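You operate a simulated robot arm through the tools that you are given. There is no shell and no other tool.

The job below is to be done with a simulated robot arm. You get a single attempt, and the scene is never put back.

TASK
Park the purple plug in its holder and crank the lead in till it lies straight.
Fine: switch the socket strip off before unplugging and leave it off; turn the reel by its knob; set the hold slider to FREE for winding, back to HOLD after.

Only the result counts: the job must be done as asked and must still hold three seconds after the hand-in. Knocking over, shifting, dropping, spilling or breaking anything else fails it.

THE ROBOT
A 6-joint arm with a two-finger gripper, fixed in place. Base frame: the origin is at the foot of the arm, x ahead of it, y to its left, z up; the work surface is at about z = 0. Readings come in m, rad, newtons and seconds.
With the tool pointing down near the work surface it reaches from about 0.24 to 0.62 m from the base axis. Its first joint turns from -1.152 to 1.152 rad. Payload 1.37 kg.
The TCP is the grasp point between the finger pads, 0.022 m short of the fingertips. In the tool frame z runs along the fingers and y along their closing line. The gripper opens to 0.092 m; its body begins 0.065 m behind the TCP.
Orientation is told as [roll, pitch, yaw] about the base's x, y, z axes, in that order, counted from this pose: with the fingers straight down and closing along the base's y, the tool's x points along the base's -x, its y along +y and its z along -z.

THE INTERFACE
- The arm moves only by the tool drive_tool. Its argument "targets" is text: rows parted by semicolons, each of 7 numbers parted by spaces: the shift along the tool's x, y, z in units of 150 mm (1.0 is 150 mm), then the turn, a rotation vector about the tool's x, y, z in units of 60 degrees (1.0 is 60 degrees), then the closure in counts, from 0 (fully open) to 255 (shut). In form: x y z rx ry rz gripper; .... A call has 1 to 20 rows; each row is the pose to reach, as a shift and turn from the pose commanded when the call began, along the tool's axes at that moment. A call with a number of a shift or a turn outside -1 to 1 is refused whole. Rows are played at 5 a second. More than 0.05 m and 0.15 rad between two rows, or a gripper value outside its range, and nothing of the call is played. Where a pose cannot be reached the arm comes as near as it can. A force on the tool above 60 N (or 10 N above the force at the start of the call, whichever is more), or a blocked arm, ends the call early, and 0.2 s more pass. Each finger travels about 0.0599 m/s and halts on what it meets, pressing with about 26 N; the grip force reading is that of the motor and also rises with nothing between the fingers. The clock runs only during rows and for 0.2 s after the last one: add rows that repeat a pose to give the fingers time. The reply holds the time, the measured pose of the TCP, the force on the tool along the base axes, the opening and the grip force, in the units named above and with some noise, with the torque about the TCP (base axes, N m) and any sound that the robot's microphone picked up, and new pictures: "pictures" is both (left out), scene, wrist or none.
- Cameras (640 x 400 px; columns grow to the right, rows downward): "scene" is fixed at [0.0142, -0.4318, 0.5874]; the picture's right is [0.94, -0.35, 0.00], its down [-0.16, -0.44, -0.88] and it looks along [0.31, 0.83, -0.47] (base axes); focal length 354 px, centre (320, 200). "wrist" rides on the gripper at [0.071, 0.019, -0.102] in the tool frame; the picture's right is [-0.26, 0.97, 0.00], its down [-0.75, -0.20, -0.62] and it looks along [-0.60, -0.16, 0.78] (tool axes); focal length 280 px, centre (320, 200). There is no depth. A picture from a camera that has moved, and an enlarged one, comes with that camera's place and axes in the base frame and with its lens. The place of the scene camera against the robot may be out by one fixed shift of up to 0.025 m in any direction.
- inspect(camera, box): a new picture of the part [left, top, right, bottom] of that camera's present view, enlarged. It takes no simulated time.
- job_done(): hands the job in; it is judged then, once.

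Nothing tells you positions but the pictures and the camera data. Unless the task says otherwise, let go and move clear before handing in.

The tools are called after "Emit:" by a JSON object that holds its "method" and its "body". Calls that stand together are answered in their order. drive_tool: Moves the arm, as the interface text tells. Its arguments: {"type":"object","properties":{"targets":{"type":"string"},"pictures":{"type":"string","enum":["both","scene","wrist","none"]}},"required":["targets"]} The other tools are called the same way: inspect (camera, box) takes an enlarged picture of a part of a camera's view; job_done () hands the job in.

At the start:

```text
clock: 0.0
position: [0.3631, 0.341, 0.3378]
tcp_rot: [0.001, 0.0, -0.004]
force: [-0.9, 0.0, -0.1]
torque: [-0.03, 0.03, 0.01]
gripper_width: 0.0922
grasp_force: 0.1
```

scene: 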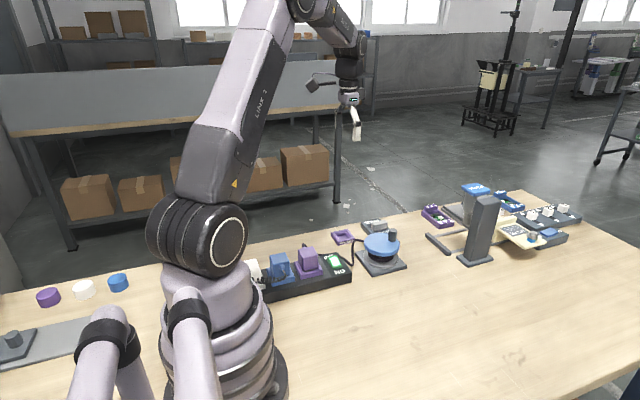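
wrist: 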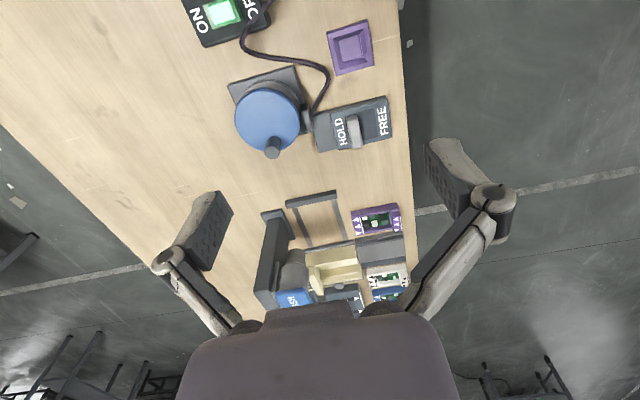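

I see a socket strip with white, blue and purple plugs and an ON/OFF rocker, a blue reel with a knob, a HOLD/FREE slider, and a purple holder tray. I'll look closer before moving.

Emit:
{"method": "inspect", "body": {"camera": "scene", "box": [230, 210, 430, 310]}}

Emit:
{"method": "inspect", "body": {"camera": "wrist", "box": [170, 0, 430, 170]}}

Emit:
{"method": "inspect", "body": {"camera": "scene", "box": [400, 170, 600, 290]}}

```text
3.20 times, centred on (330, 260) of scene
camera zoom: at [0.0142, -0.4318, 0.5874], right [0.94, -0.35, 0.0], down [-0.16, -0.44, -0.88], along [0.31, 0.83, -0.47], focal length 1134 px, centre (288, 8)
```

zoom: 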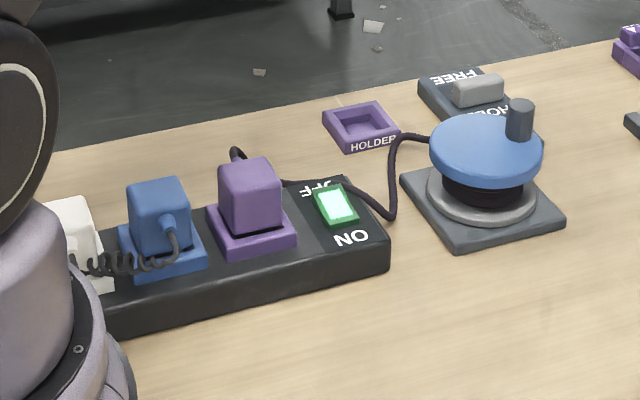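

```text
2.35 times, centred on (300, 85) of wrist
camera zoom: at [0.2907, 0.3595, 0.4393], right [0.26, 0.96, 0.0], down [0.75, -0.21, 0.63], along [0.6, -0.16, -0.78], focal length 660 px, centre (367, 471)
```

zoom: 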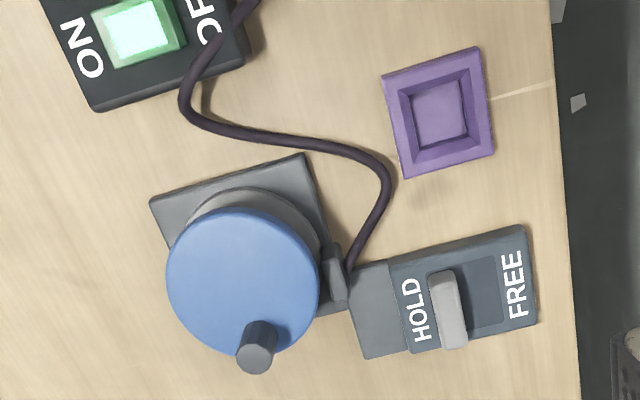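

```text
3.20 times, centred on (500, 230) of scene
camera zoom: at [0.0142, -0.4318, 0.5874], right [0.94, -0.35, 0.0], down [-0.16, -0.44, -0.88], along [0.31, 0.83, -0.47], focal length 1134 px, centre (-256, 104)
```

zoom: 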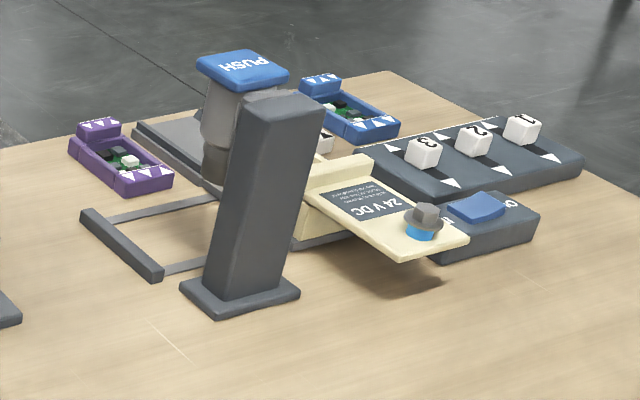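

The wrist picture puts the holder near (0.375, 0.382), the reel near (0.42, 0.25), the slider near (0.49, 0.36) and the strip's switch near (0.29, 0.24). I'll move high over the strip for a better look.

Emit:
{"method": "drive_tool", "body": {"targets": "0.15 -0.17 0.0 0 0 0 0; 0.35 -0.4 0.05 0 0 0 0; 0.55 -0.63 0.1 0 0 0 0; 0.75 -0.87 0.15 0 0 0 0; 0.85 -0.87 0.3 0 0 0 0; 0.85 -0.87 0.3 0 0 0 0", "pictures": "both"}}

```text
clock: 1.4
position: [0.2342, 0.2102, 0.2919]
tcp_rot: [0.001, -0.002, -0.003]
force: [-0.2, 1.1, 0.0]
torque: [-0.01, -0.01, 0.02]
gripper_width: 0.092
grasp_force: 0.0
camera wrist: at [0.1623, 0.2298, 0.3941], right [0.26, 0.96, 0.0], down [0.75, -0.21, 0.63], along [0.6, -0.16, -0.78], focal length 280 px, centre (320, 200)
```

scene: 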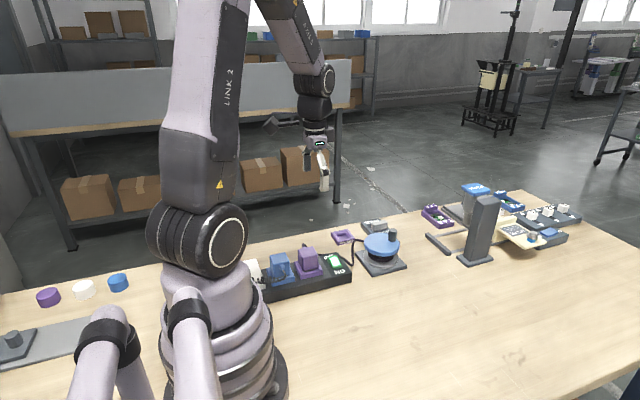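
wrist: 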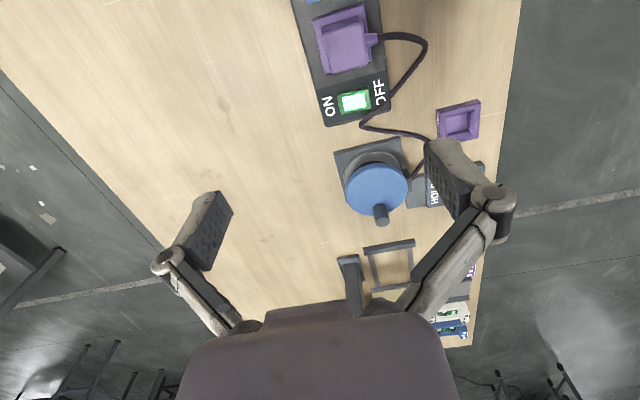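

Emit:
{"method": "inspect", "body": {"camera": "wrist", "box": [270, 0, 510, 150]}}

Emit:
{"method": "inspect", "body": {"camera": "wrist", "box": [320, 120, 480, 220]}}

```text
2.67 times, centred on (390, 75) of wrist
camera zoom: at [0.1623, 0.2298, 0.3941], right [0.26, 0.96, 0.0], down [0.75, -0.21, 0.63], along [0.6, -0.16, -0.78], focal length 748 px, centre (133, 533)
```

zoom: 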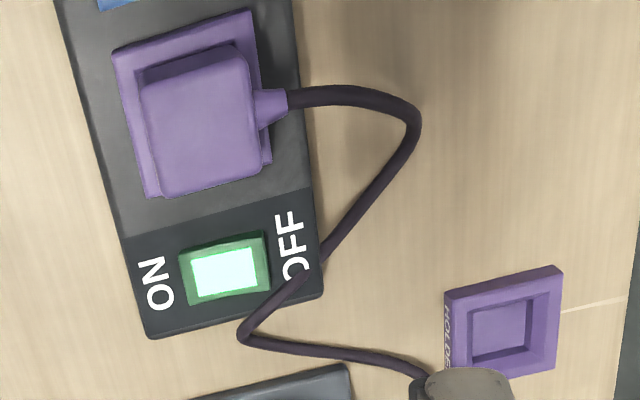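

```text
4.00 times, centred on (400, 170) of wrist
camera zoom: at [0.1623, 0.2298, 0.3941], right [0.26, 0.96, 0.0], down [0.75, -0.21, 0.63], along [0.6, -0.16, -0.78], focal length 1122 px, centre (0, 320)
```

zoom: 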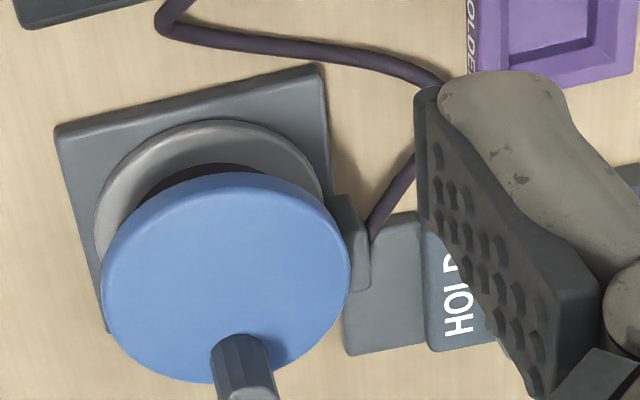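

The strip, holder and slider all look aligned with the base axes. The rocker is near (0.291, 0.24) and the purple plug near (0.224, 0.242), with its lead leaving on the +y side. Next I'll close the fingers and come in over the rocker for a close look.

Emit:
{"method": "drive_tool", "body": {"targets": "-0.1 0.05 0.23 0 0 0 60; -0.2 0.1 0.47 0 0 0 150; -0.3 0.15 0.7 0 0 0 255; -0.37 0.2 0.87 0 0 0 255; -0.37 0.2 0.87 0 0 0 255; -0.37 0.2 0.87 0 0 0 255", "pictures": "both"}}

```text
clock: 2.8
position: [0.2919, 0.2417, 0.1616]
tcp_rot: [0.002, -0.003, -0.002]
force: [0.3, 0.1, 0.3]
torque: [0.0, -0.03, -0.02]
gripper_width: 0.0001
grasp_force: 25.7
camera wrist: at [0.2189, 0.2614, 0.2629], right [0.26, 0.96, 0.0], down [0.75, -0.21, 0.63], along [0.6, -0.16, -0.78], focal length 280 px, centre (320, 200)
```

scene: 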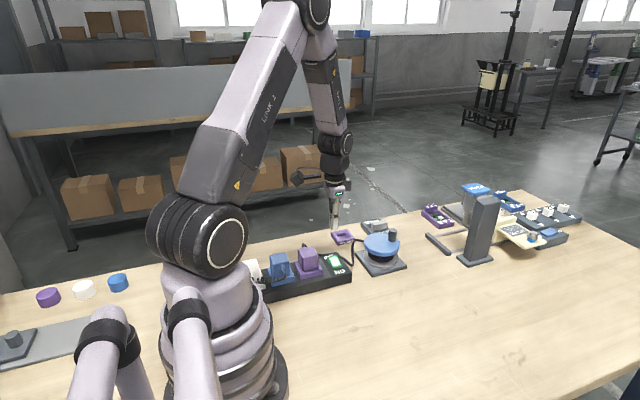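
wrist: 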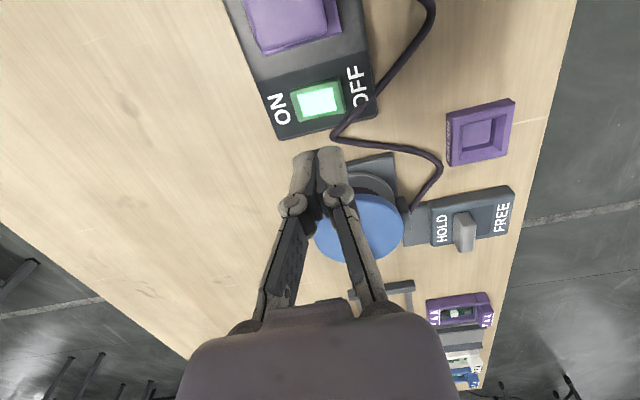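

Emit:
{"method": "inspect", "body": {"camera": "wrist", "box": [220, 0, 460, 150]}}

Emit:
{"method": "inspect", "body": {"camera": "wrist", "box": [300, 90, 540, 260]}}

Emit:
{"method": "inspect", "body": {"camera": "scene", "box": [250, 180, 410, 300]}}

```text
2.67 times, centred on (340, 75) of wrist
camera zoom: at [0.2189, 0.2614, 0.2629], right [0.26, 0.96, 0.0], down [0.75, -0.21, 0.63], along [0.6, -0.16, -0.78], focal length 748 px, centre (267, 533)
```

zoom: 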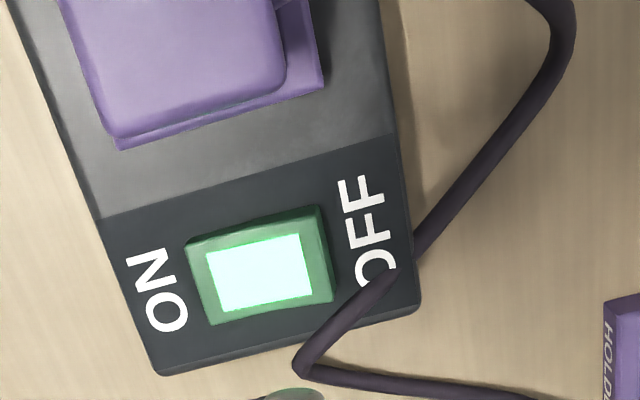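

```text
2.35 times, centred on (420, 175) of wrist
camera zoom: at [0.2189, 0.2614, 0.2629], right [0.26, 0.96, 0.0], down [0.75, -0.21, 0.63], along [0.6, -0.16, -0.78], focal length 660 px, centre (85, 259)
```

zoom: 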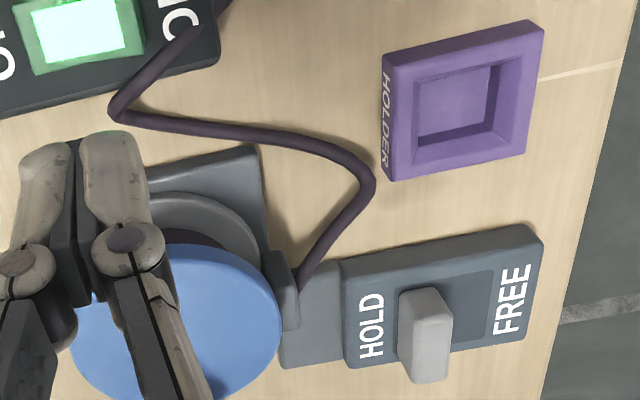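

```text
3.33 times, centred on (330, 240) of scene
camera zoom: at [0.0142, -0.4318, 0.5874], right [0.94, -0.35, 0.0], down [-0.16, -0.44, -0.88], along [0.31, 0.83, -0.47], focal length 1181 px, centre (287, 67)
```

zoom: 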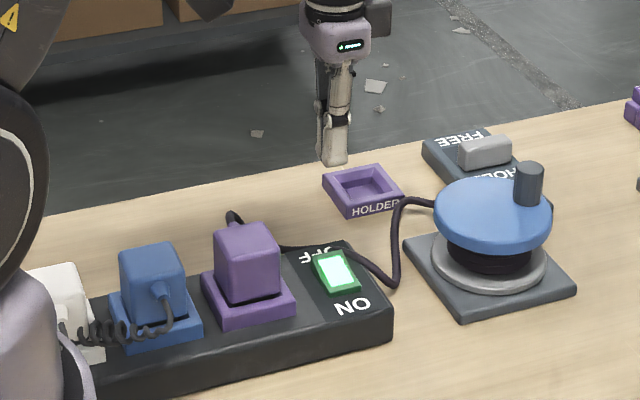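

The rocker spans y of about 0.222 to 0.26 at x ≈ 0.289, and its OFF (+y) half is raised. I'll bring the closed fingertips over the OFF half, keeping clear of the lead.

Emit:
{"method": "drive_tool", "body": {"targets": "0.06 0.097 0.15 0 0 0 255; 0.06 0.097 0.3 0 0 0 255; 0.06 0.097 0.4 0 0 0 255; 0.06 0.097 0.4 0 0 0 255", "pictures": "both"}}

```text
clock: 3.8
position: [0.2821, 0.2546, 0.1015]
tcp_rot: [0.0, -0.002, -0.001]
force: [-0.6, 1.0, -0.4]
torque: [0.01, -0.04, 0.01]
gripper_width: 0.0
grasp_force: 26.4
camera wrist: at [0.2105, 0.2746, 0.2034], right [0.26, 0.96, 0.0], down [0.75, -0.21, 0.63], along [0.6, -0.16, -0.78], focal length 280 px, centre (320, 200)
```

scene: 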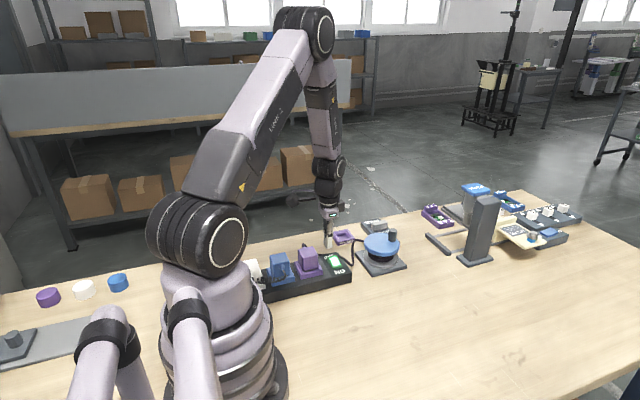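
wrist: 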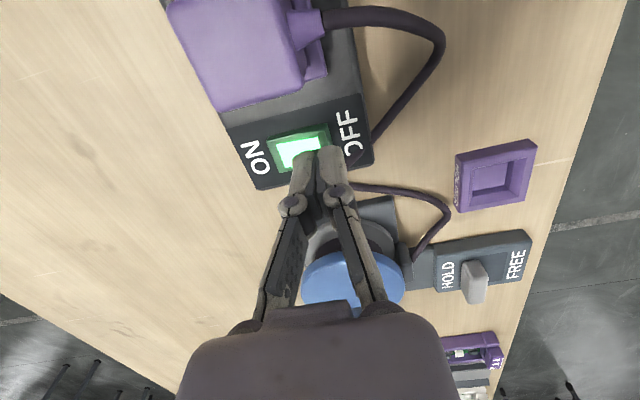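

The fingertips are at z ≈ 0.08 above the OFF half. I'll step down slowly and watch the force.

Emit:
{"method": "drive_tool", "body": {"targets": "0 0 0.03 0 0 0 255; 0 0 0.06 0 0 0 255; 0 0 0.09 0 0 0 255; 0 0 0.11 0 0 0 255; 0 0 0.13 0 0 0 255; 0 0 0.13 0 0 0 255", "pictures": "wrist"}}

```text
clock: 5.2
position: [0.2815, 0.2545, 0.0815]
tcp_rot: [0.002, -0.003, -0.003]
force: [0.5, 1.1, -0.5]
torque: [-0.03, 0.0, -0.01]
gripper_width: 0.0
grasp_force: 26.1
camera wrist: at [0.2096, 0.2739, 0.1839], right [0.26, 0.96, 0.0], down [0.75, -0.21, 0.63], along [0.6, -0.16, -0.78], focal length 280 px, centre (320, 200)
```

wrist: 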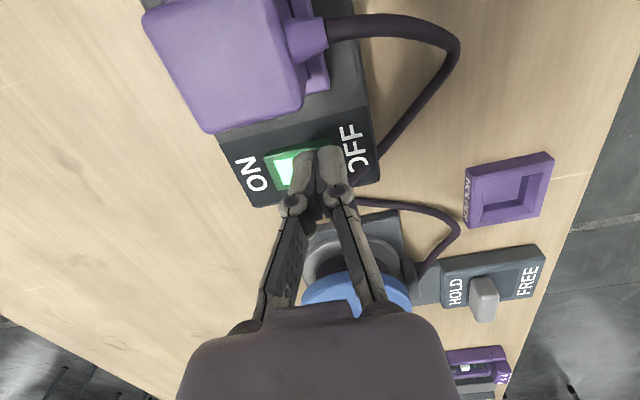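

Emit:
{"method": "inspect", "body": {"camera": "wrist", "box": [210, 110, 410, 230]}}

Emit:
{"method": "inspect", "body": {"camera": "scene", "box": [280, 200, 380, 300]}}

```text
3.20 times, centred on (310, 170) of wrist
camera zoom: at [0.2096, 0.2739, 0.1839], right [0.26, 0.96, 0.0], down [0.75, -0.21, 0.63], along [0.6, -0.16, -0.78], focal length 897 px, centre (352, 296)
```

zoom: 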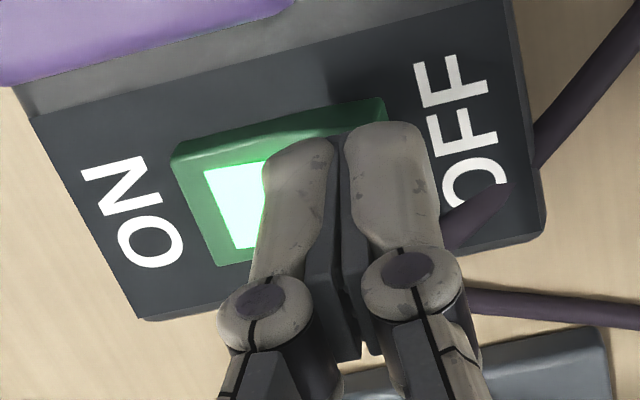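

```text
4.00 times, centred on (330, 250) of scene
camera zoom: at [0.0142, -0.4318, 0.5874], right [0.94, -0.35, 0.0], down [-0.16, -0.44, -0.88], along [0.31, 0.83, -0.47], focal length 1418 px, centre (280, 0)
```

zoom: 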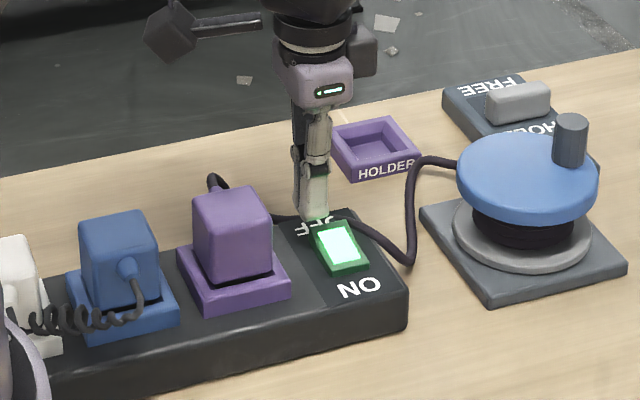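

Emit:
{"method": "drive_tool", "body": {"targets": "-0.02 -0.02 0.02 0 0 0 255; -0.02 -0.02 0.04 0 0 0 255; -0.02 -0.02 0.06 0 0 0 255; -0.02 -0.02 0.07 0 0 0 255", "pictures": "wrist"}}

```text
clock: 6.2
position: [0.2849, 0.2506, 0.0709]
tcp_rot: [0.0, -0.001, -0.002]
force: [0.3, -1.0, 0.1]
torque: [0.0, -0.02, 0.04]
gripper_width: 0.0
grasp_force: 25.9
camera wrist: at [0.2129, 0.2704, 0.1732], right [0.26, 0.96, 0.0], down [0.75, -0.21, 0.63], along [0.6, -0.16, -0.78], focal length 280 px, centre (320, 200)
```

wrist: 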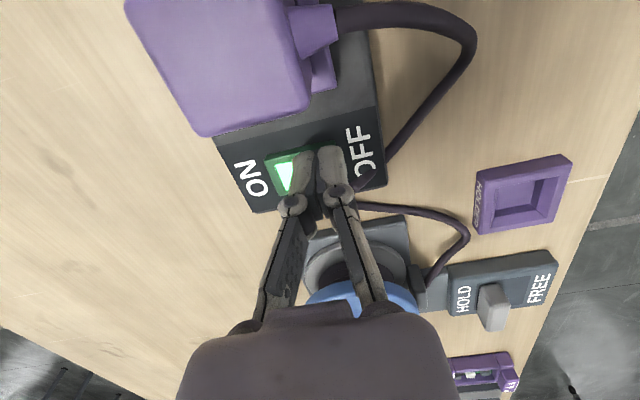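

No contact yet, with the tips at z ≈ 0.049. I'll keep stepping down finely.

Emit:
{"method": "drive_tool", "body": {"targets": "0 0 0.013 0 0 0 255; 0 0 0.026 0 0 0 255; 0 0 0.04 0 0 0 255; 0 0 0.04 0 0 0 255", "pictures": "wrist"}}

```text
clock: 7.2
position: [0.2847, 0.2523, 0.066]
tcp_rot: [0.002, -0.003, -0.001]
force: [1.1, 7.2, 3.6]
torque: [0.18, 0.01, -0.01]
gripper_width: 0.0
grasp_force: 25.9
camera wrist: at [0.2126, 0.2716, 0.1675], right [0.26, 0.96, 0.01], down [0.75, -0.21, 0.63], along [0.61, -0.16, -0.78], focal length 280 px, centre (320, 200)
```

wrist: 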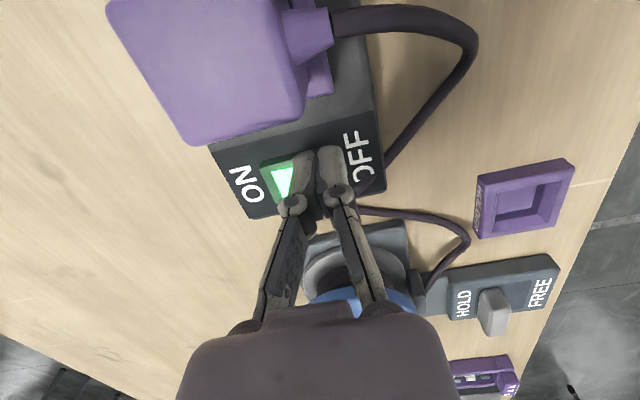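

Emit:
{"method": "inspect", "body": {"camera": "wrist", "box": [220, 120, 400, 225]}}

Emit:
{"method": "inspect", "body": {"camera": "scene", "box": [300, 230, 370, 290]}}

```text
3.56 times, centred on (310, 172) of wrist
camera zoom: at [0.2126, 0.2716, 0.1675], right [0.26, 0.96, 0.01], down [0.75, -0.21, 0.63], along [0.61, -0.16, -0.78], focal length 997 px, centre (356, 298)
```

zoom: 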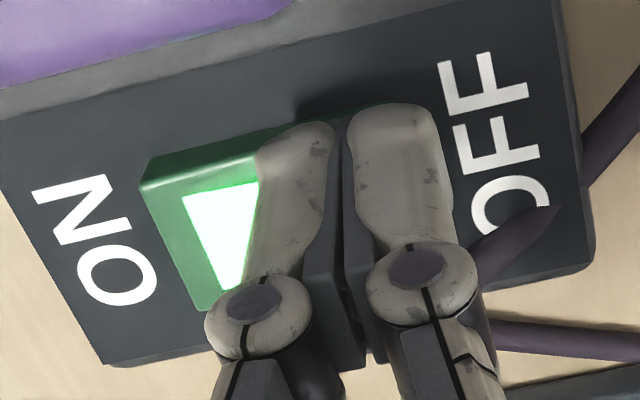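

```text
6.67 times, centred on (335, 260) of scene
camera zoom: at [0.0142, -0.4319, 0.5874], right [0.94, -0.35, 0.0], down [-0.16, -0.44, -0.88], along [0.31, 0.83, -0.47], focal length 2362 px, centre (220, -200)
```

zoom: 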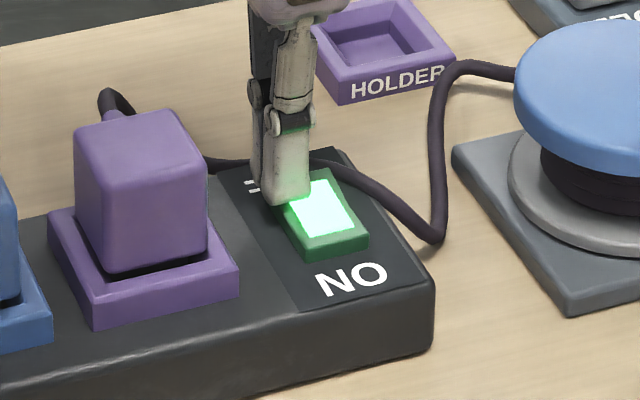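

The rocker seems to have tilted part way toward OFF but is still lit, so I'll press a little further.

Emit:
{"method": "drive_tool", "body": {"targets": "0 -0.01 0.012 0 0 0 255; 0 -0.01 0.024 0 0 0 255; 0 -0.01 0.024 0 0 0 255", "pictures": "both"}}

```text
clock: 7.9
position: [0.2824, 0.2507, 0.0647]
tcp_rot: [0.002, 0.0, -0.001]
force: [-4.2, 0.3, 11.2]
torque: [-0.11, 0.06, -0.05]
gripper_width: 0.0
grasp_force: 25.8
heard: click
stopped in row 3: the force on the tool passed its limit at 65 N (the readings are from after the stop); the commanded pose is now the measured one
camera wrist: at [0.212, 0.2696, 0.1661], right [0.26, 0.97, 0.0], down [0.75, -0.21, 0.63], along [0.6, -0.16, -0.78], focal length 280 px, centre (320, 200)
```

scene: 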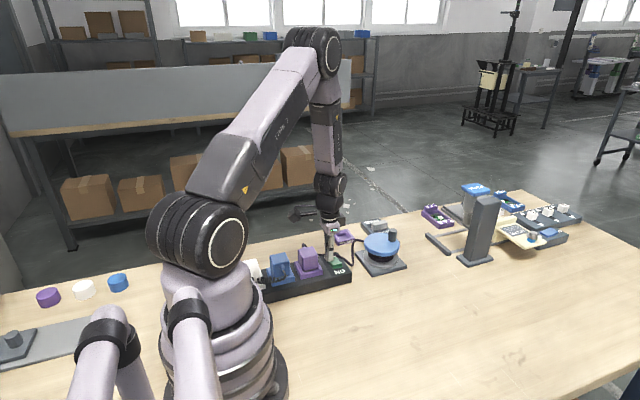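
wrist: 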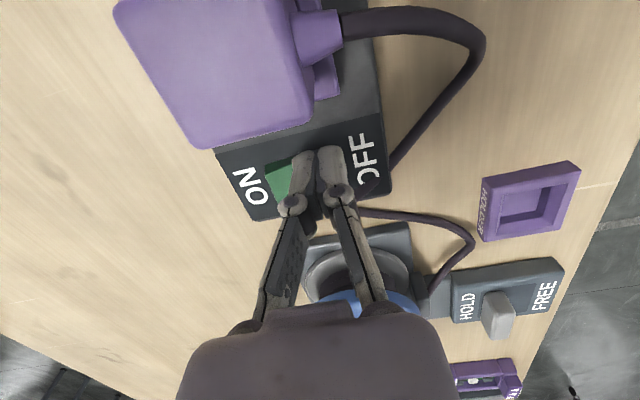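

The switch clicked over and the light is out. Next I'll rise, turn the tool so the fingers close along x (clear of the lead exit on the +y side), and look at the plug.

Emit:
{"method": "drive_tool", "body": {"targets": "0 0 -0.2 0 0 0 255; 0 0 -0.5 0 0 0 255; 0.1 0 -0.8 0 0 -0.14 255; 0.2 -0.02 -0.95 0 0 -0.28 200; 0.3 -0.04 -0.95 0 0 -0.42 120; 0.39 -0.06 -0.95 0 0 -0.56 90; 0.39 -0.06 -0.95 0 0 -0.70 90; 0.39 -0.06 -0.95 0 0 -0.84 90; 0.39 -0.06 -0.95 0 0 -0.98 90; 0.39 -0.06 -0.95 0 0 -0.98 90", "pictures": "both"}}

```text
clock: 10.1
position: [0.2242, 0.2418, 0.206]
tcp_rot: [-0.001, 0.0, 1.027]
force: [0.2, -0.6, -0.4]
torque: [0.02, 0.02, -0.03]
gripper_width: 0.0595
grasp_force: 0.2
camera wrist: at [0.1706, 0.1907, 0.3083], right [-0.69, 0.72, 0.0], down [0.56, 0.54, 0.63], along [0.45, 0.43, -0.78], focal length 280 px, centre (320, 200)
```

scene: 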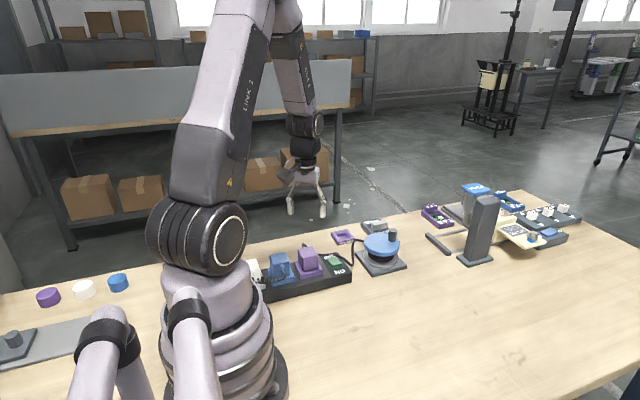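
wrist: 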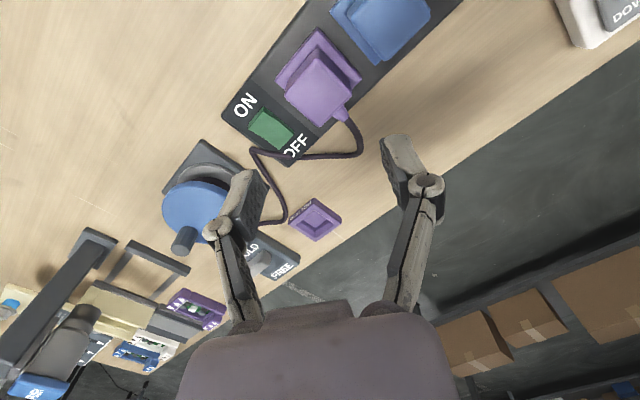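

Emit:
{"method": "drive_tool", "body": {"targets": "0 0 0 0 0 -0.13 90; 0 0 0 0 0 -0.26 90; 0 0 0 0 0 -0.39 90; 0 0 0 0 0 -0.519 90; 0 0 0 0 0 -0.519 90", "pictures": "both"}}

```text
clock: 11.3
position: [0.2252, 0.242, 0.2063]
tcp_rot: [0.0, -0.001, 1.572]
force: [0.2, -0.3, -0.4]
torque: [0.01, 0.0, 0.0]
gripper_width: 0.0596
grasp_force: 0.1
camera wrist: at [0.2051, 0.1704, 0.3082], right [-0.97, 0.26, 0.0], down [0.2, 0.75, 0.63], along [0.16, 0.6, -0.78], focal length 280 px, centre (320, 200)
```

scene: 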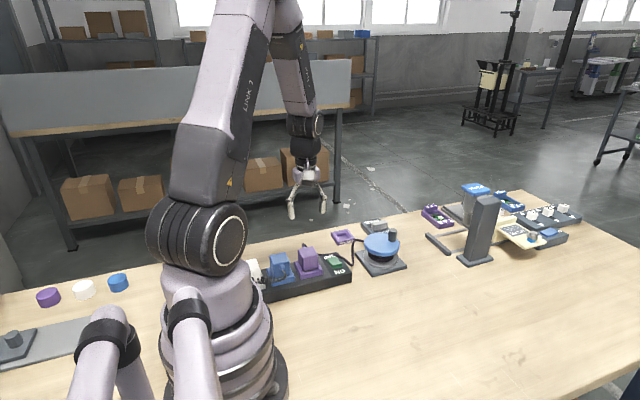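
wrist: 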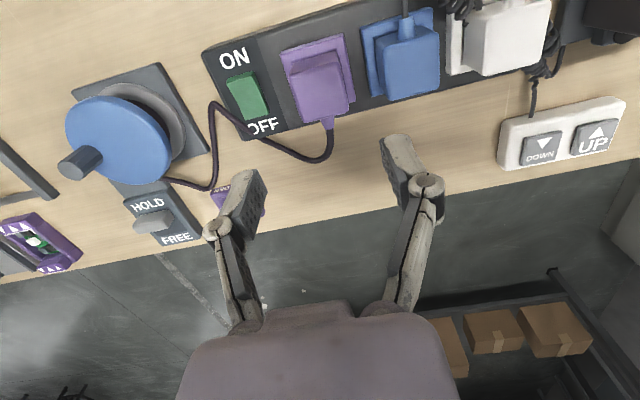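

Emit:
{"method": "inspect", "body": {"camera": "wrist", "box": [220, 10, 460, 160]}}

```text
2.67 times, centred on (340, 85) of wrist
camera zoom: at [0.2051, 0.1704, 0.3082], right [-0.97, 0.26, 0.0], down [0.2, 0.75, 0.63], along [0.16, 0.6, -0.78], focal length 748 px, centre (267, 507)
```

zoom: 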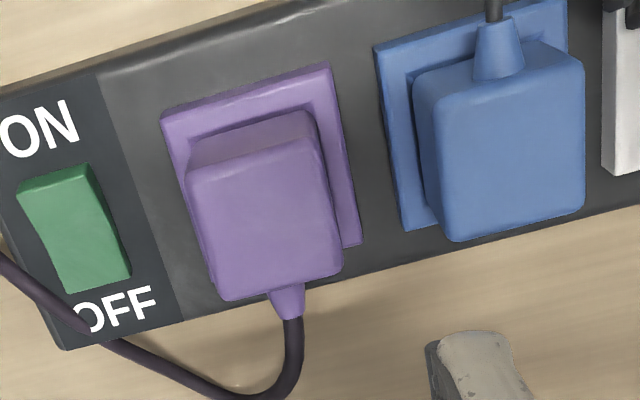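

The switch is off, with its OFF side down. The plug body is about 40 mm square with its top at z ≈ 0.083, centred near (0.224, 0.240), and there is about 28 mm of space to the blue plug. I'll descend in two stages with the fingers opened to about 52 mm.

Emit:
{"method": "drive_tool", "body": {"targets": "0.013 0.007 0.2 0 0 0 111; 0.013 0.007 0.4 0 0 0 111; 0.013 0.007 0.55 0 0 0 111; 0.013 0.007 0.63 0 0 0 111; 0.013 0.007 0.63 0 0 0 111", "pictures": "both"}}

```text
clock: 12.5
position: [0.2264, 0.2395, 0.1112]
tcp_rot: [0.0, 0.0, 1.568]
force: [-0.7, -0.1, -0.2]
torque: [0.0, -0.02, 0.0]
gripper_width: 0.0517
grasp_force: 0.1
camera wrist: at [0.2051, 0.1685, 0.2132], right [-0.96, 0.26, 0.0], down [0.21, 0.75, 0.63], along [0.16, 0.6, -0.78], focal length 280 px, centre (320, 200)
```

scene: 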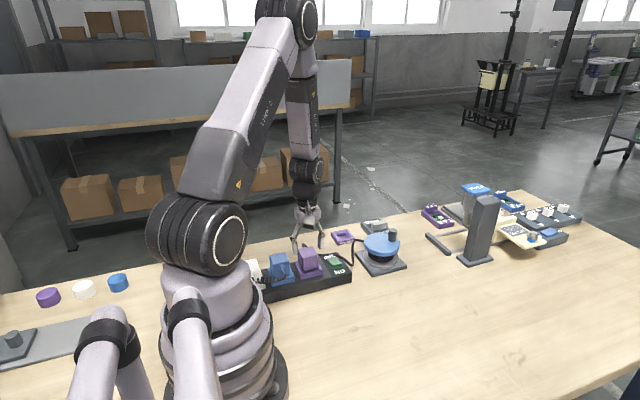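
wrist: 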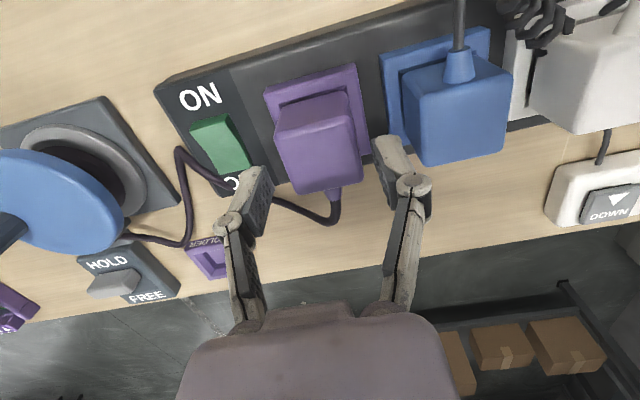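

Emit:
{"method": "inspect", "body": {"camera": "wrist", "box": [240, 50, 480, 200]}}

```text
2.67 times, centred on (360, 125) of wrist
camera zoom: at [0.2051, 0.1685, 0.2132], right [-0.96, 0.26, 0.0], down [0.21, 0.75, 0.63], along [0.16, 0.6, -0.78], focal length 748 px, centre (213, 400)
```

zoom: 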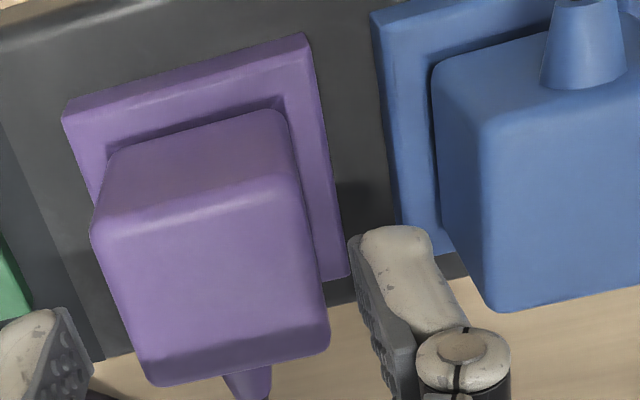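

The fingers straddle the plug and it is centred. I'll lower to TCP z ≈ 0.072, which keeps the tips above the socket frame, then check before closing.

Emit:
{"method": "drive_tool", "body": {"targets": "-0.005 -0.003 0.08 0 0 0 111; -0.005 -0.003 0.16 0 0 0 111; -0.005 -0.003 0.22 0 0 0 111; -0.005 -0.003 0.25 0 0 0 111; -0.005 -0.003 0.27 0 0 0 111; -0.005 -0.003 0.27 0 0 0 111", "pictures": "both"}}

```text
clock: 13.9
position: [0.2244, 0.24, 0.0713]
tcp_rot: [-0.001, 0.0, 1.569]
force: [-0.1, -0.3, 0.7]
torque: [0.01, 0.01, 0.01]
gripper_width: 0.0518
grasp_force: 0.1
camera wrist: at [0.2046, 0.1695, 0.1733], right [-0.96, 0.26, 0.0], down [0.21, 0.75, 0.63], along [0.16, 0.6, -0.78], focal length 280 px, centre (320, 200)
```

scene: 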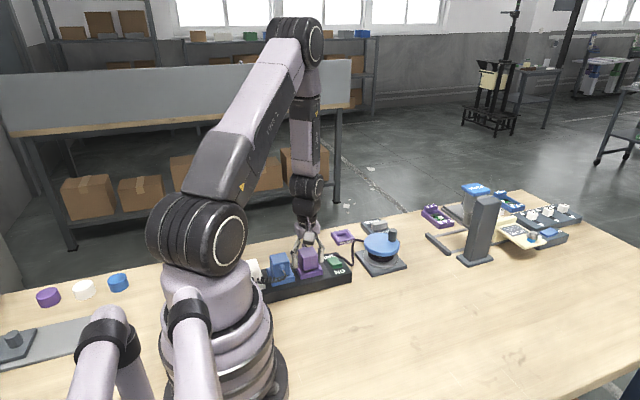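
wrist: 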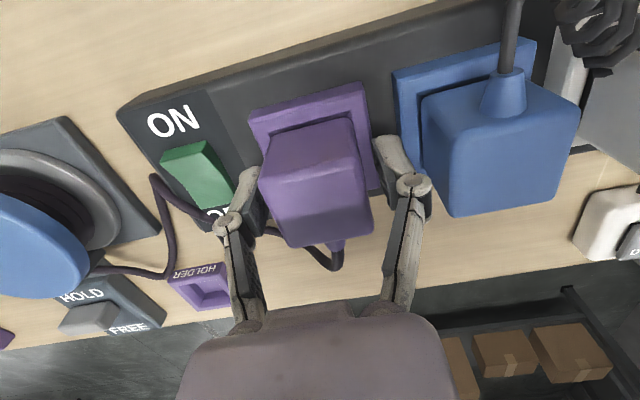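

Emit:
{"method": "inspect", "body": {"camera": "scene", "box": [270, 220, 350, 290]}}

Emit:
{"method": "inspect", "body": {"camera": "wrist", "box": [220, 80, 460, 260]}}

```text
5.71 times, centred on (310, 255) of scene
camera zoom: at [0.0142, -0.4318, 0.5874], right [0.94, -0.35, 0.0], down [-0.16, -0.44, -0.88], along [0.31, 0.83, -0.47], focal length 2025 px, centre (377, -114)
```

zoom: 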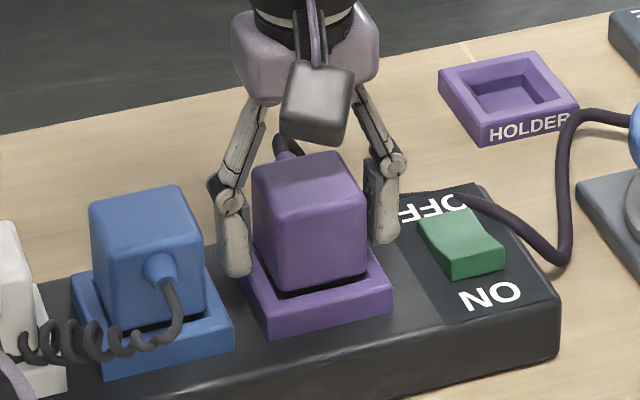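

```text
2.22 times, centred on (340, 170) of wrist
camera zoom: at [0.2046, 0.1695, 0.1733], right [-0.96, 0.26, 0.0], down [0.21, 0.75, 0.63], along [0.16, 0.6, -0.78], focal length 623 px, centre (276, 267)
```

zoom: 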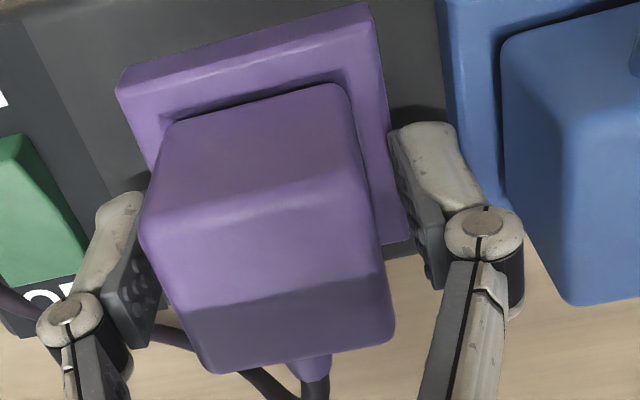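

The tips are beside the plug, above the frame, with space on both sides. I'll close on it now.

Emit:
{"method": "drive_tool", "body": {"targets": "0 0 0 0 0 0 150; 0 0 0 0 0 0 200; 0 0 0 0 0 0 255; 0 0 0 0 0 0 255; 0 0 0 0 0 0 255", "pictures": "wrist"}}

```text
clock: 15.1
position: [0.2246, 0.2417, 0.0714]
tcp_rot: [-0.001, 0.001, 1.569]
force: [0.7, 0.3, 0.0]
torque: [0.01, -0.01, -0.01]
gripper_width: 0.0392
grasp_force: 26.1
camera wrist: at [0.2046, 0.1695, 0.1734], right [-0.96, 0.26, 0.0], down [0.21, 0.75, 0.63], along [0.16, 0.6, -0.78], focal length 280 px, centre (320, 200)
```

wrist: 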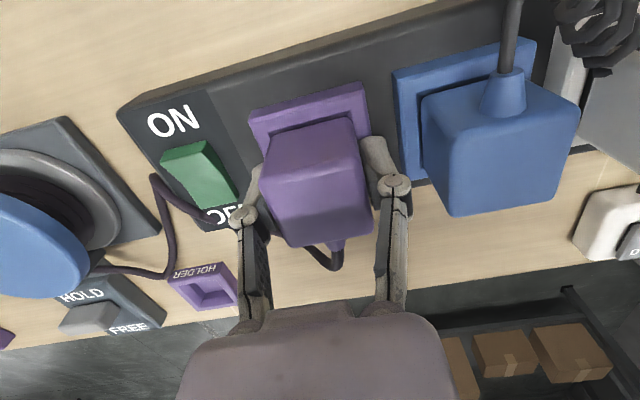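

The grip is solid at a width of 0.039. I'll pull the plug straight up, slowly at first.

Emit:
{"method": "drive_tool", "body": {"targets": "0 0 -0.03 0 0 0 255; 0 0 -0.07 0 0 0 255; 0 0 -0.12 0 0 0 255; 0 0 -0.18 0 0 0 255; 0 0 -0.25 0 0 0 255; 0 0 -0.33 0 0 0 255; 0 0 -0.33 0 0 0 255", "pictures": "both"}}

```text
clock: 16.7
position: [0.2246, 0.2387, 0.1213]
tcp_rot: [0.0, 0.001, 1.569]
force: [-0.3, 0.6, -1.1]
torque: [0.0, 0.02, -0.01]
gripper_width: 0.0391
grasp_force: 26.2
camera wrist: at [0.2039, 0.1684, 0.2226], right [-0.96, 0.26, 0.0], down [0.21, 0.75, 0.63], along [0.16, 0.6, -0.78], focal length 280 px, centre (320, 200)
```

scene: 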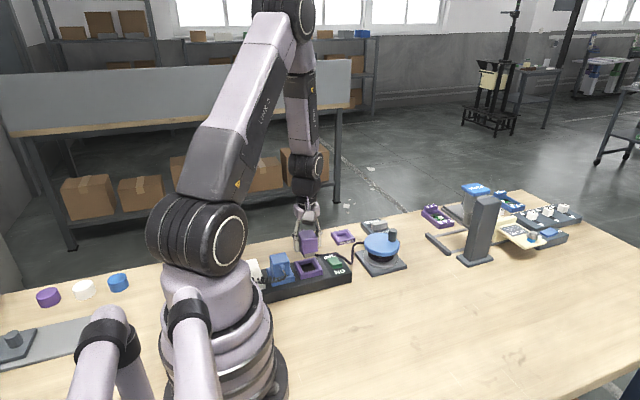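
wrist: 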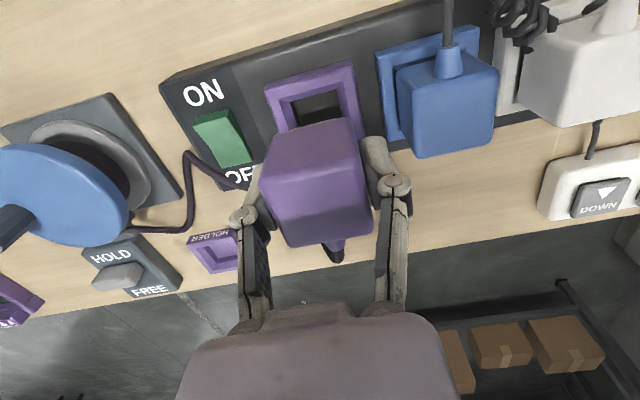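

Emit:
{"method": "inspect", "body": {"camera": "scene", "box": [270, 200, 390, 290]}}

Emit:
{"method": "inspect", "body": {"camera": "wrist", "box": [160, 50, 400, 290]}}

```text
4.44 times, centred on (330, 245) of scene
camera zoom: at [0.0142, -0.4318, 0.5874], right [0.94, -0.35, 0.0], down [-0.16, -0.44, -0.88], along [0.31, 0.83, -0.47], focal length 1575 px, centre (276, 0)
```

zoom: 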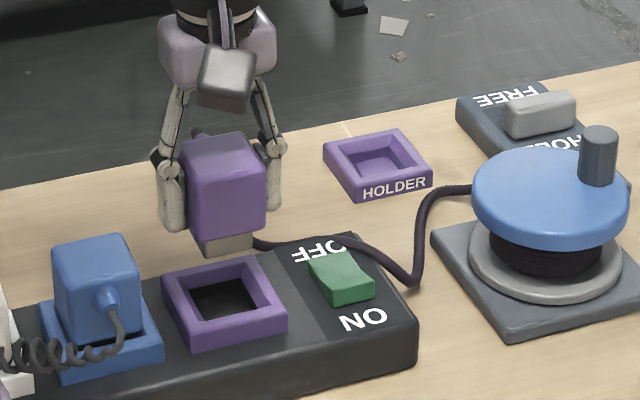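

```text
1.67 times, centred on (280, 170) of wrist
camera zoom: at [0.2039, 0.1684, 0.2226], right [-0.96, 0.26, 0.0], down [0.21, 0.75, 0.63], along [0.16, 0.6, -0.78], focal length 467 px, centre (387, 250)
```

zoom: 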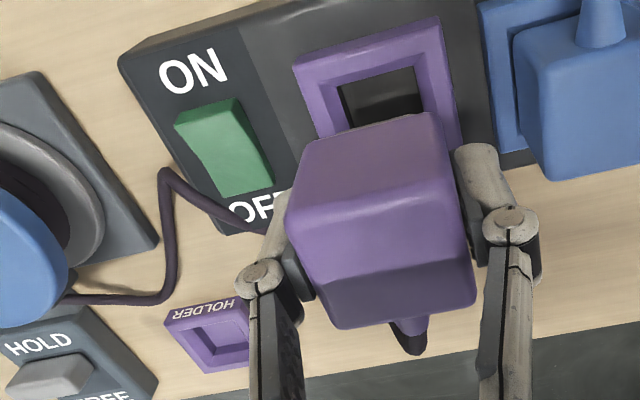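

The plug is out, and it has a narrower grey block underneath that will seat in the holder. I'll lift a bit more, carry it toward the holder, and turn it so its lead faces the reel.

Emit:
{"method": "drive_tool", "body": {"targets": "0 0 -0.1 0 0 0 255; -0.03 -0.03 -0.2 0 0 0.07 255; -0.08 -0.08 -0.24 0 0 0.21 255; -0.14 -0.14 -0.24 0 0 0.35 255; -0.2 -0.21 -0.24 0 0 0.49 255; -0.26 -0.28 -0.24 0 0 0.63 255; -0.32 -0.35 -0.24 0 0 0.77 255; -0.38 -0.42 -0.24 0 0 0.9 255; -0.38 -0.42 -0.24 0 0 1.0 255; -0.38 -0.42 -0.24 0 0 1.0 255", "pictures": "both"}}

```text
clock: 18.9
position: [0.2871, 0.2992, 0.1563]
tcp_rot: [-0.002, -0.001, 0.52]
force: [-0.3, 0.2, -1.3]
torque: [-0.01, 0.01, 0.02]
gripper_width: 0.039
grasp_force: 26.3
camera wrist: at [0.2153, 0.2798, 0.2581], right [-0.25, 0.97, 0.0], down [0.76, 0.2, 0.63], along [0.6, 0.16, -0.78], focal length 280 px, centre (320, 200)
```

scene: 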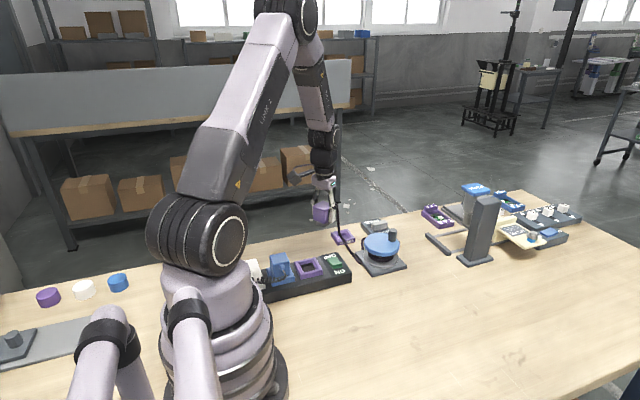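
wrist: 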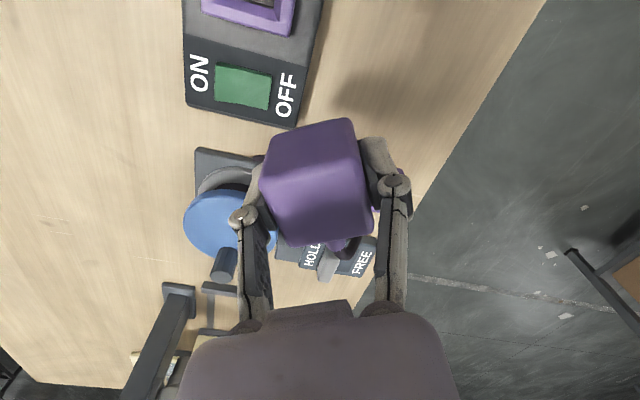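

Emit:
{"method": "drive_tool", "body": {"targets": "0 0 0 0 0 0.14 255; 0 0 0 0 0 0.28 255; 0 0 0 0 0 0.42 255; 0 0 0 0 0 0.497 255; 0 0 0 0 0 0.497 255", "pictures": "both"}}

```text
clock: 20.1
position: [0.2875, 0.2968, 0.1557]
tcp_rot: [0.0, -0.001, 0.0]
force: [-0.2, 0.0, -1.1]
torque: [0.01, 0.02, 0.01]
gripper_width: 0.0389
grasp_force: 25.7
camera wrist: at [0.2157, 0.3163, 0.2581], right [0.26, 0.97, 0.0], down [0.75, -0.2, 0.62], along [0.6, -0.16, -0.78], focal length 280 px, centre (320, 200)
```

scene: 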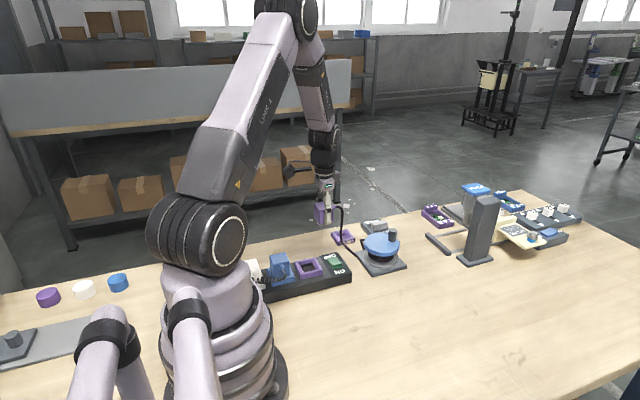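
wrist: 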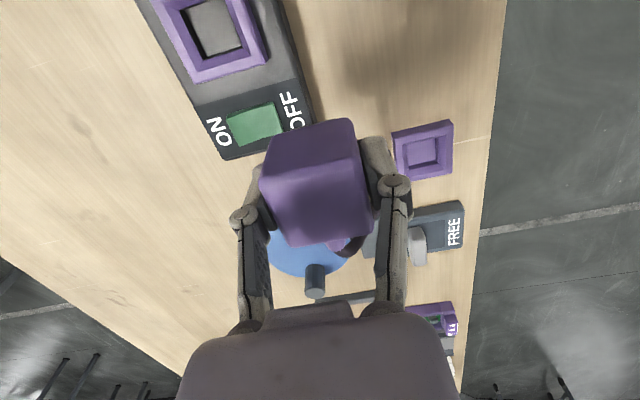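

Emit:
{"method": "inspect", "body": {"camera": "wrist", "box": [380, 110, 470, 190]}}

Emit:
{"method": "inspect", "body": {"camera": "scene", "box": [300, 180, 420, 280]}}

Emit:
{"method": "inspect", "body": {"camera": "wrist", "box": [230, 100, 430, 280]}}

```text
5.00 times, centred on (425, 150) of wrist
camera zoom: at [0.2157, 0.3163, 0.2581], right [0.26, 0.97, 0.0], down [0.75, -0.2, 0.62], along [0.6, -0.16, -0.78], focal length 1402 px, centre (-205, 450)
```

zoom: 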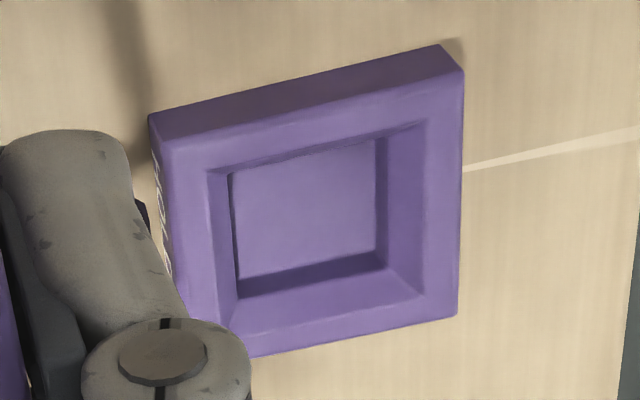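

```text
4.00 times, centred on (360, 230) of scene
camera zoom: at [0.0142, -0.4318, 0.5874], right [0.94, -0.35, 0.0], down [-0.16, -0.44, -0.88], along [0.31, 0.83, -0.47], focal length 1418 px, centre (160, 80)
```

zoom: 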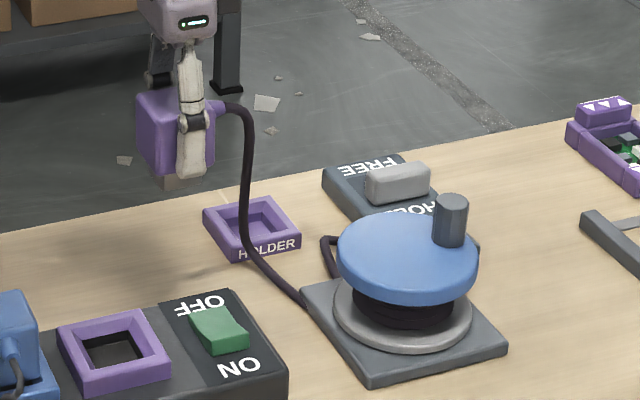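

```text
2.22 times, centred on (330, 190) of wrist
camera zoom: at [0.2157, 0.3163, 0.2581], right [0.26, 0.97, 0.0], down [0.75, -0.2, 0.62], along [0.6, -0.16, -0.78], focal length 623 px, centre (298, 222)
```

zoom: 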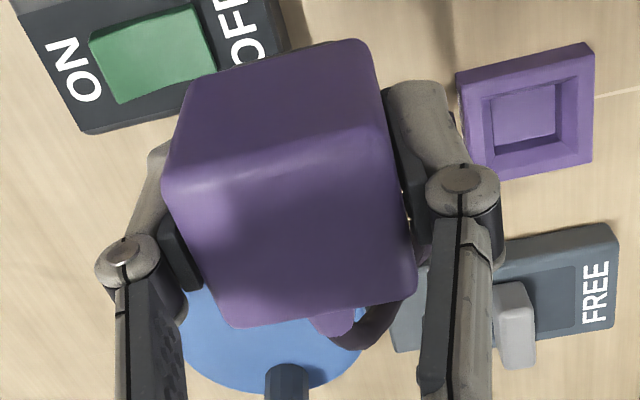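

The holder's centre works out near (0.3765, 0.3797) with its top at z ≈ 0.014, and the recess has a funnel shape. The lead now leaves toward +x. I'll carry the plug over the holder at this height.

Emit:
{"method": "drive_tool", "body": {"targets": "-0.12 0.11 0 0 0 0 255; -0.27 0.25 0 0 0 0 255; -0.42 0.39 0 0 0 0 255; -0.53 0.5 0 0 0 0 255; -0.59 0.55 0 0 0 0 255; -0.59 0.55 0.1 0 0 0 255; -0.59 0.55 0.2 0 0 0 255; -0.59 0.55 0.2 0 0 0 255", "pictures": "both"}}

```text
clock: 21.9
position: [0.3775, 0.3797, 0.1263]
tcp_rot: [0.003, 0.002, 0.0]
force: [0.0, 0.1, -0.9]
torque: [0.03, -0.01, -0.02]
gripper_width: 0.0396
grasp_force: 25.9
camera wrist: at [0.3051, 0.3986, 0.2278], right [0.26, 0.97, 0.0], down [0.75, -0.2, 0.63], along [0.6, -0.16, -0.78], focal length 280 px, centre (320, 200)
```

scene: 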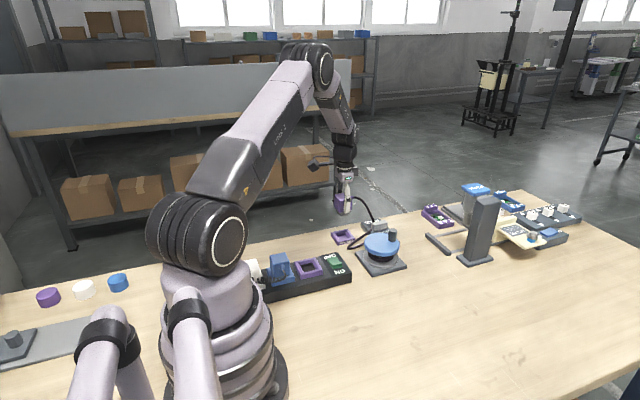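
wrist: 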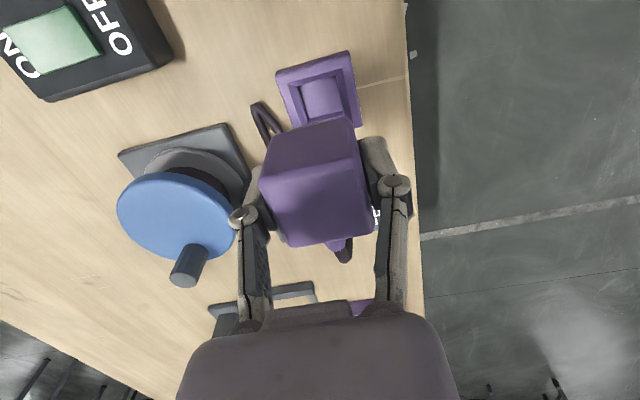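

Emit:
{"method": "inspect", "body": {"camera": "wrist", "box": [240, 30, 400, 150]}}

Emit:
{"method": "inspect", "body": {"camera": "scene", "box": [310, 180, 430, 280]}}

```text
3.33 times, centred on (320, 90) of wrist
camera zoom: at [0.3051, 0.3986, 0.2278], right [0.26, 0.97, 0.0], down [0.75, -0.2, 0.63], along [0.6, -0.16, -0.78], focal length 935 px, centre (320, 567)
```

zoom: 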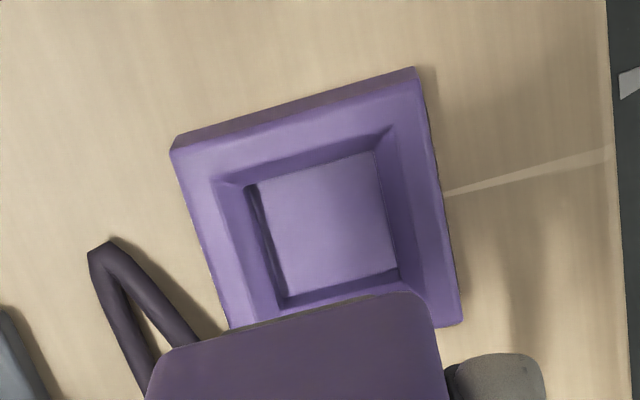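

```text
4.00 times, centred on (370, 230) of scene
camera zoom: at [0.0142, -0.4318, 0.5874], right [0.94, -0.35, 0.0], down [-0.16, -0.44, -0.88], along [0.31, 0.83, -0.47], focal length 1418 px, centre (120, 80)
```

zoom: 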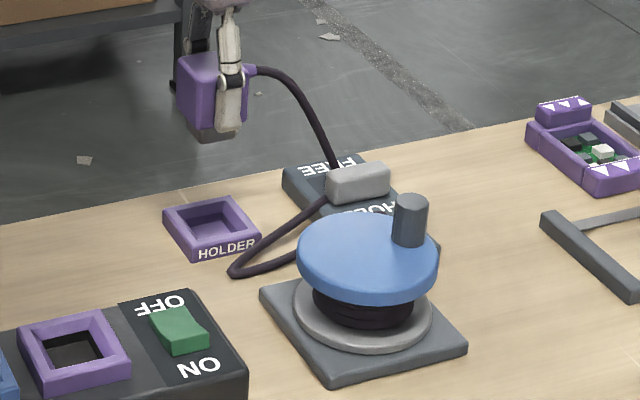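

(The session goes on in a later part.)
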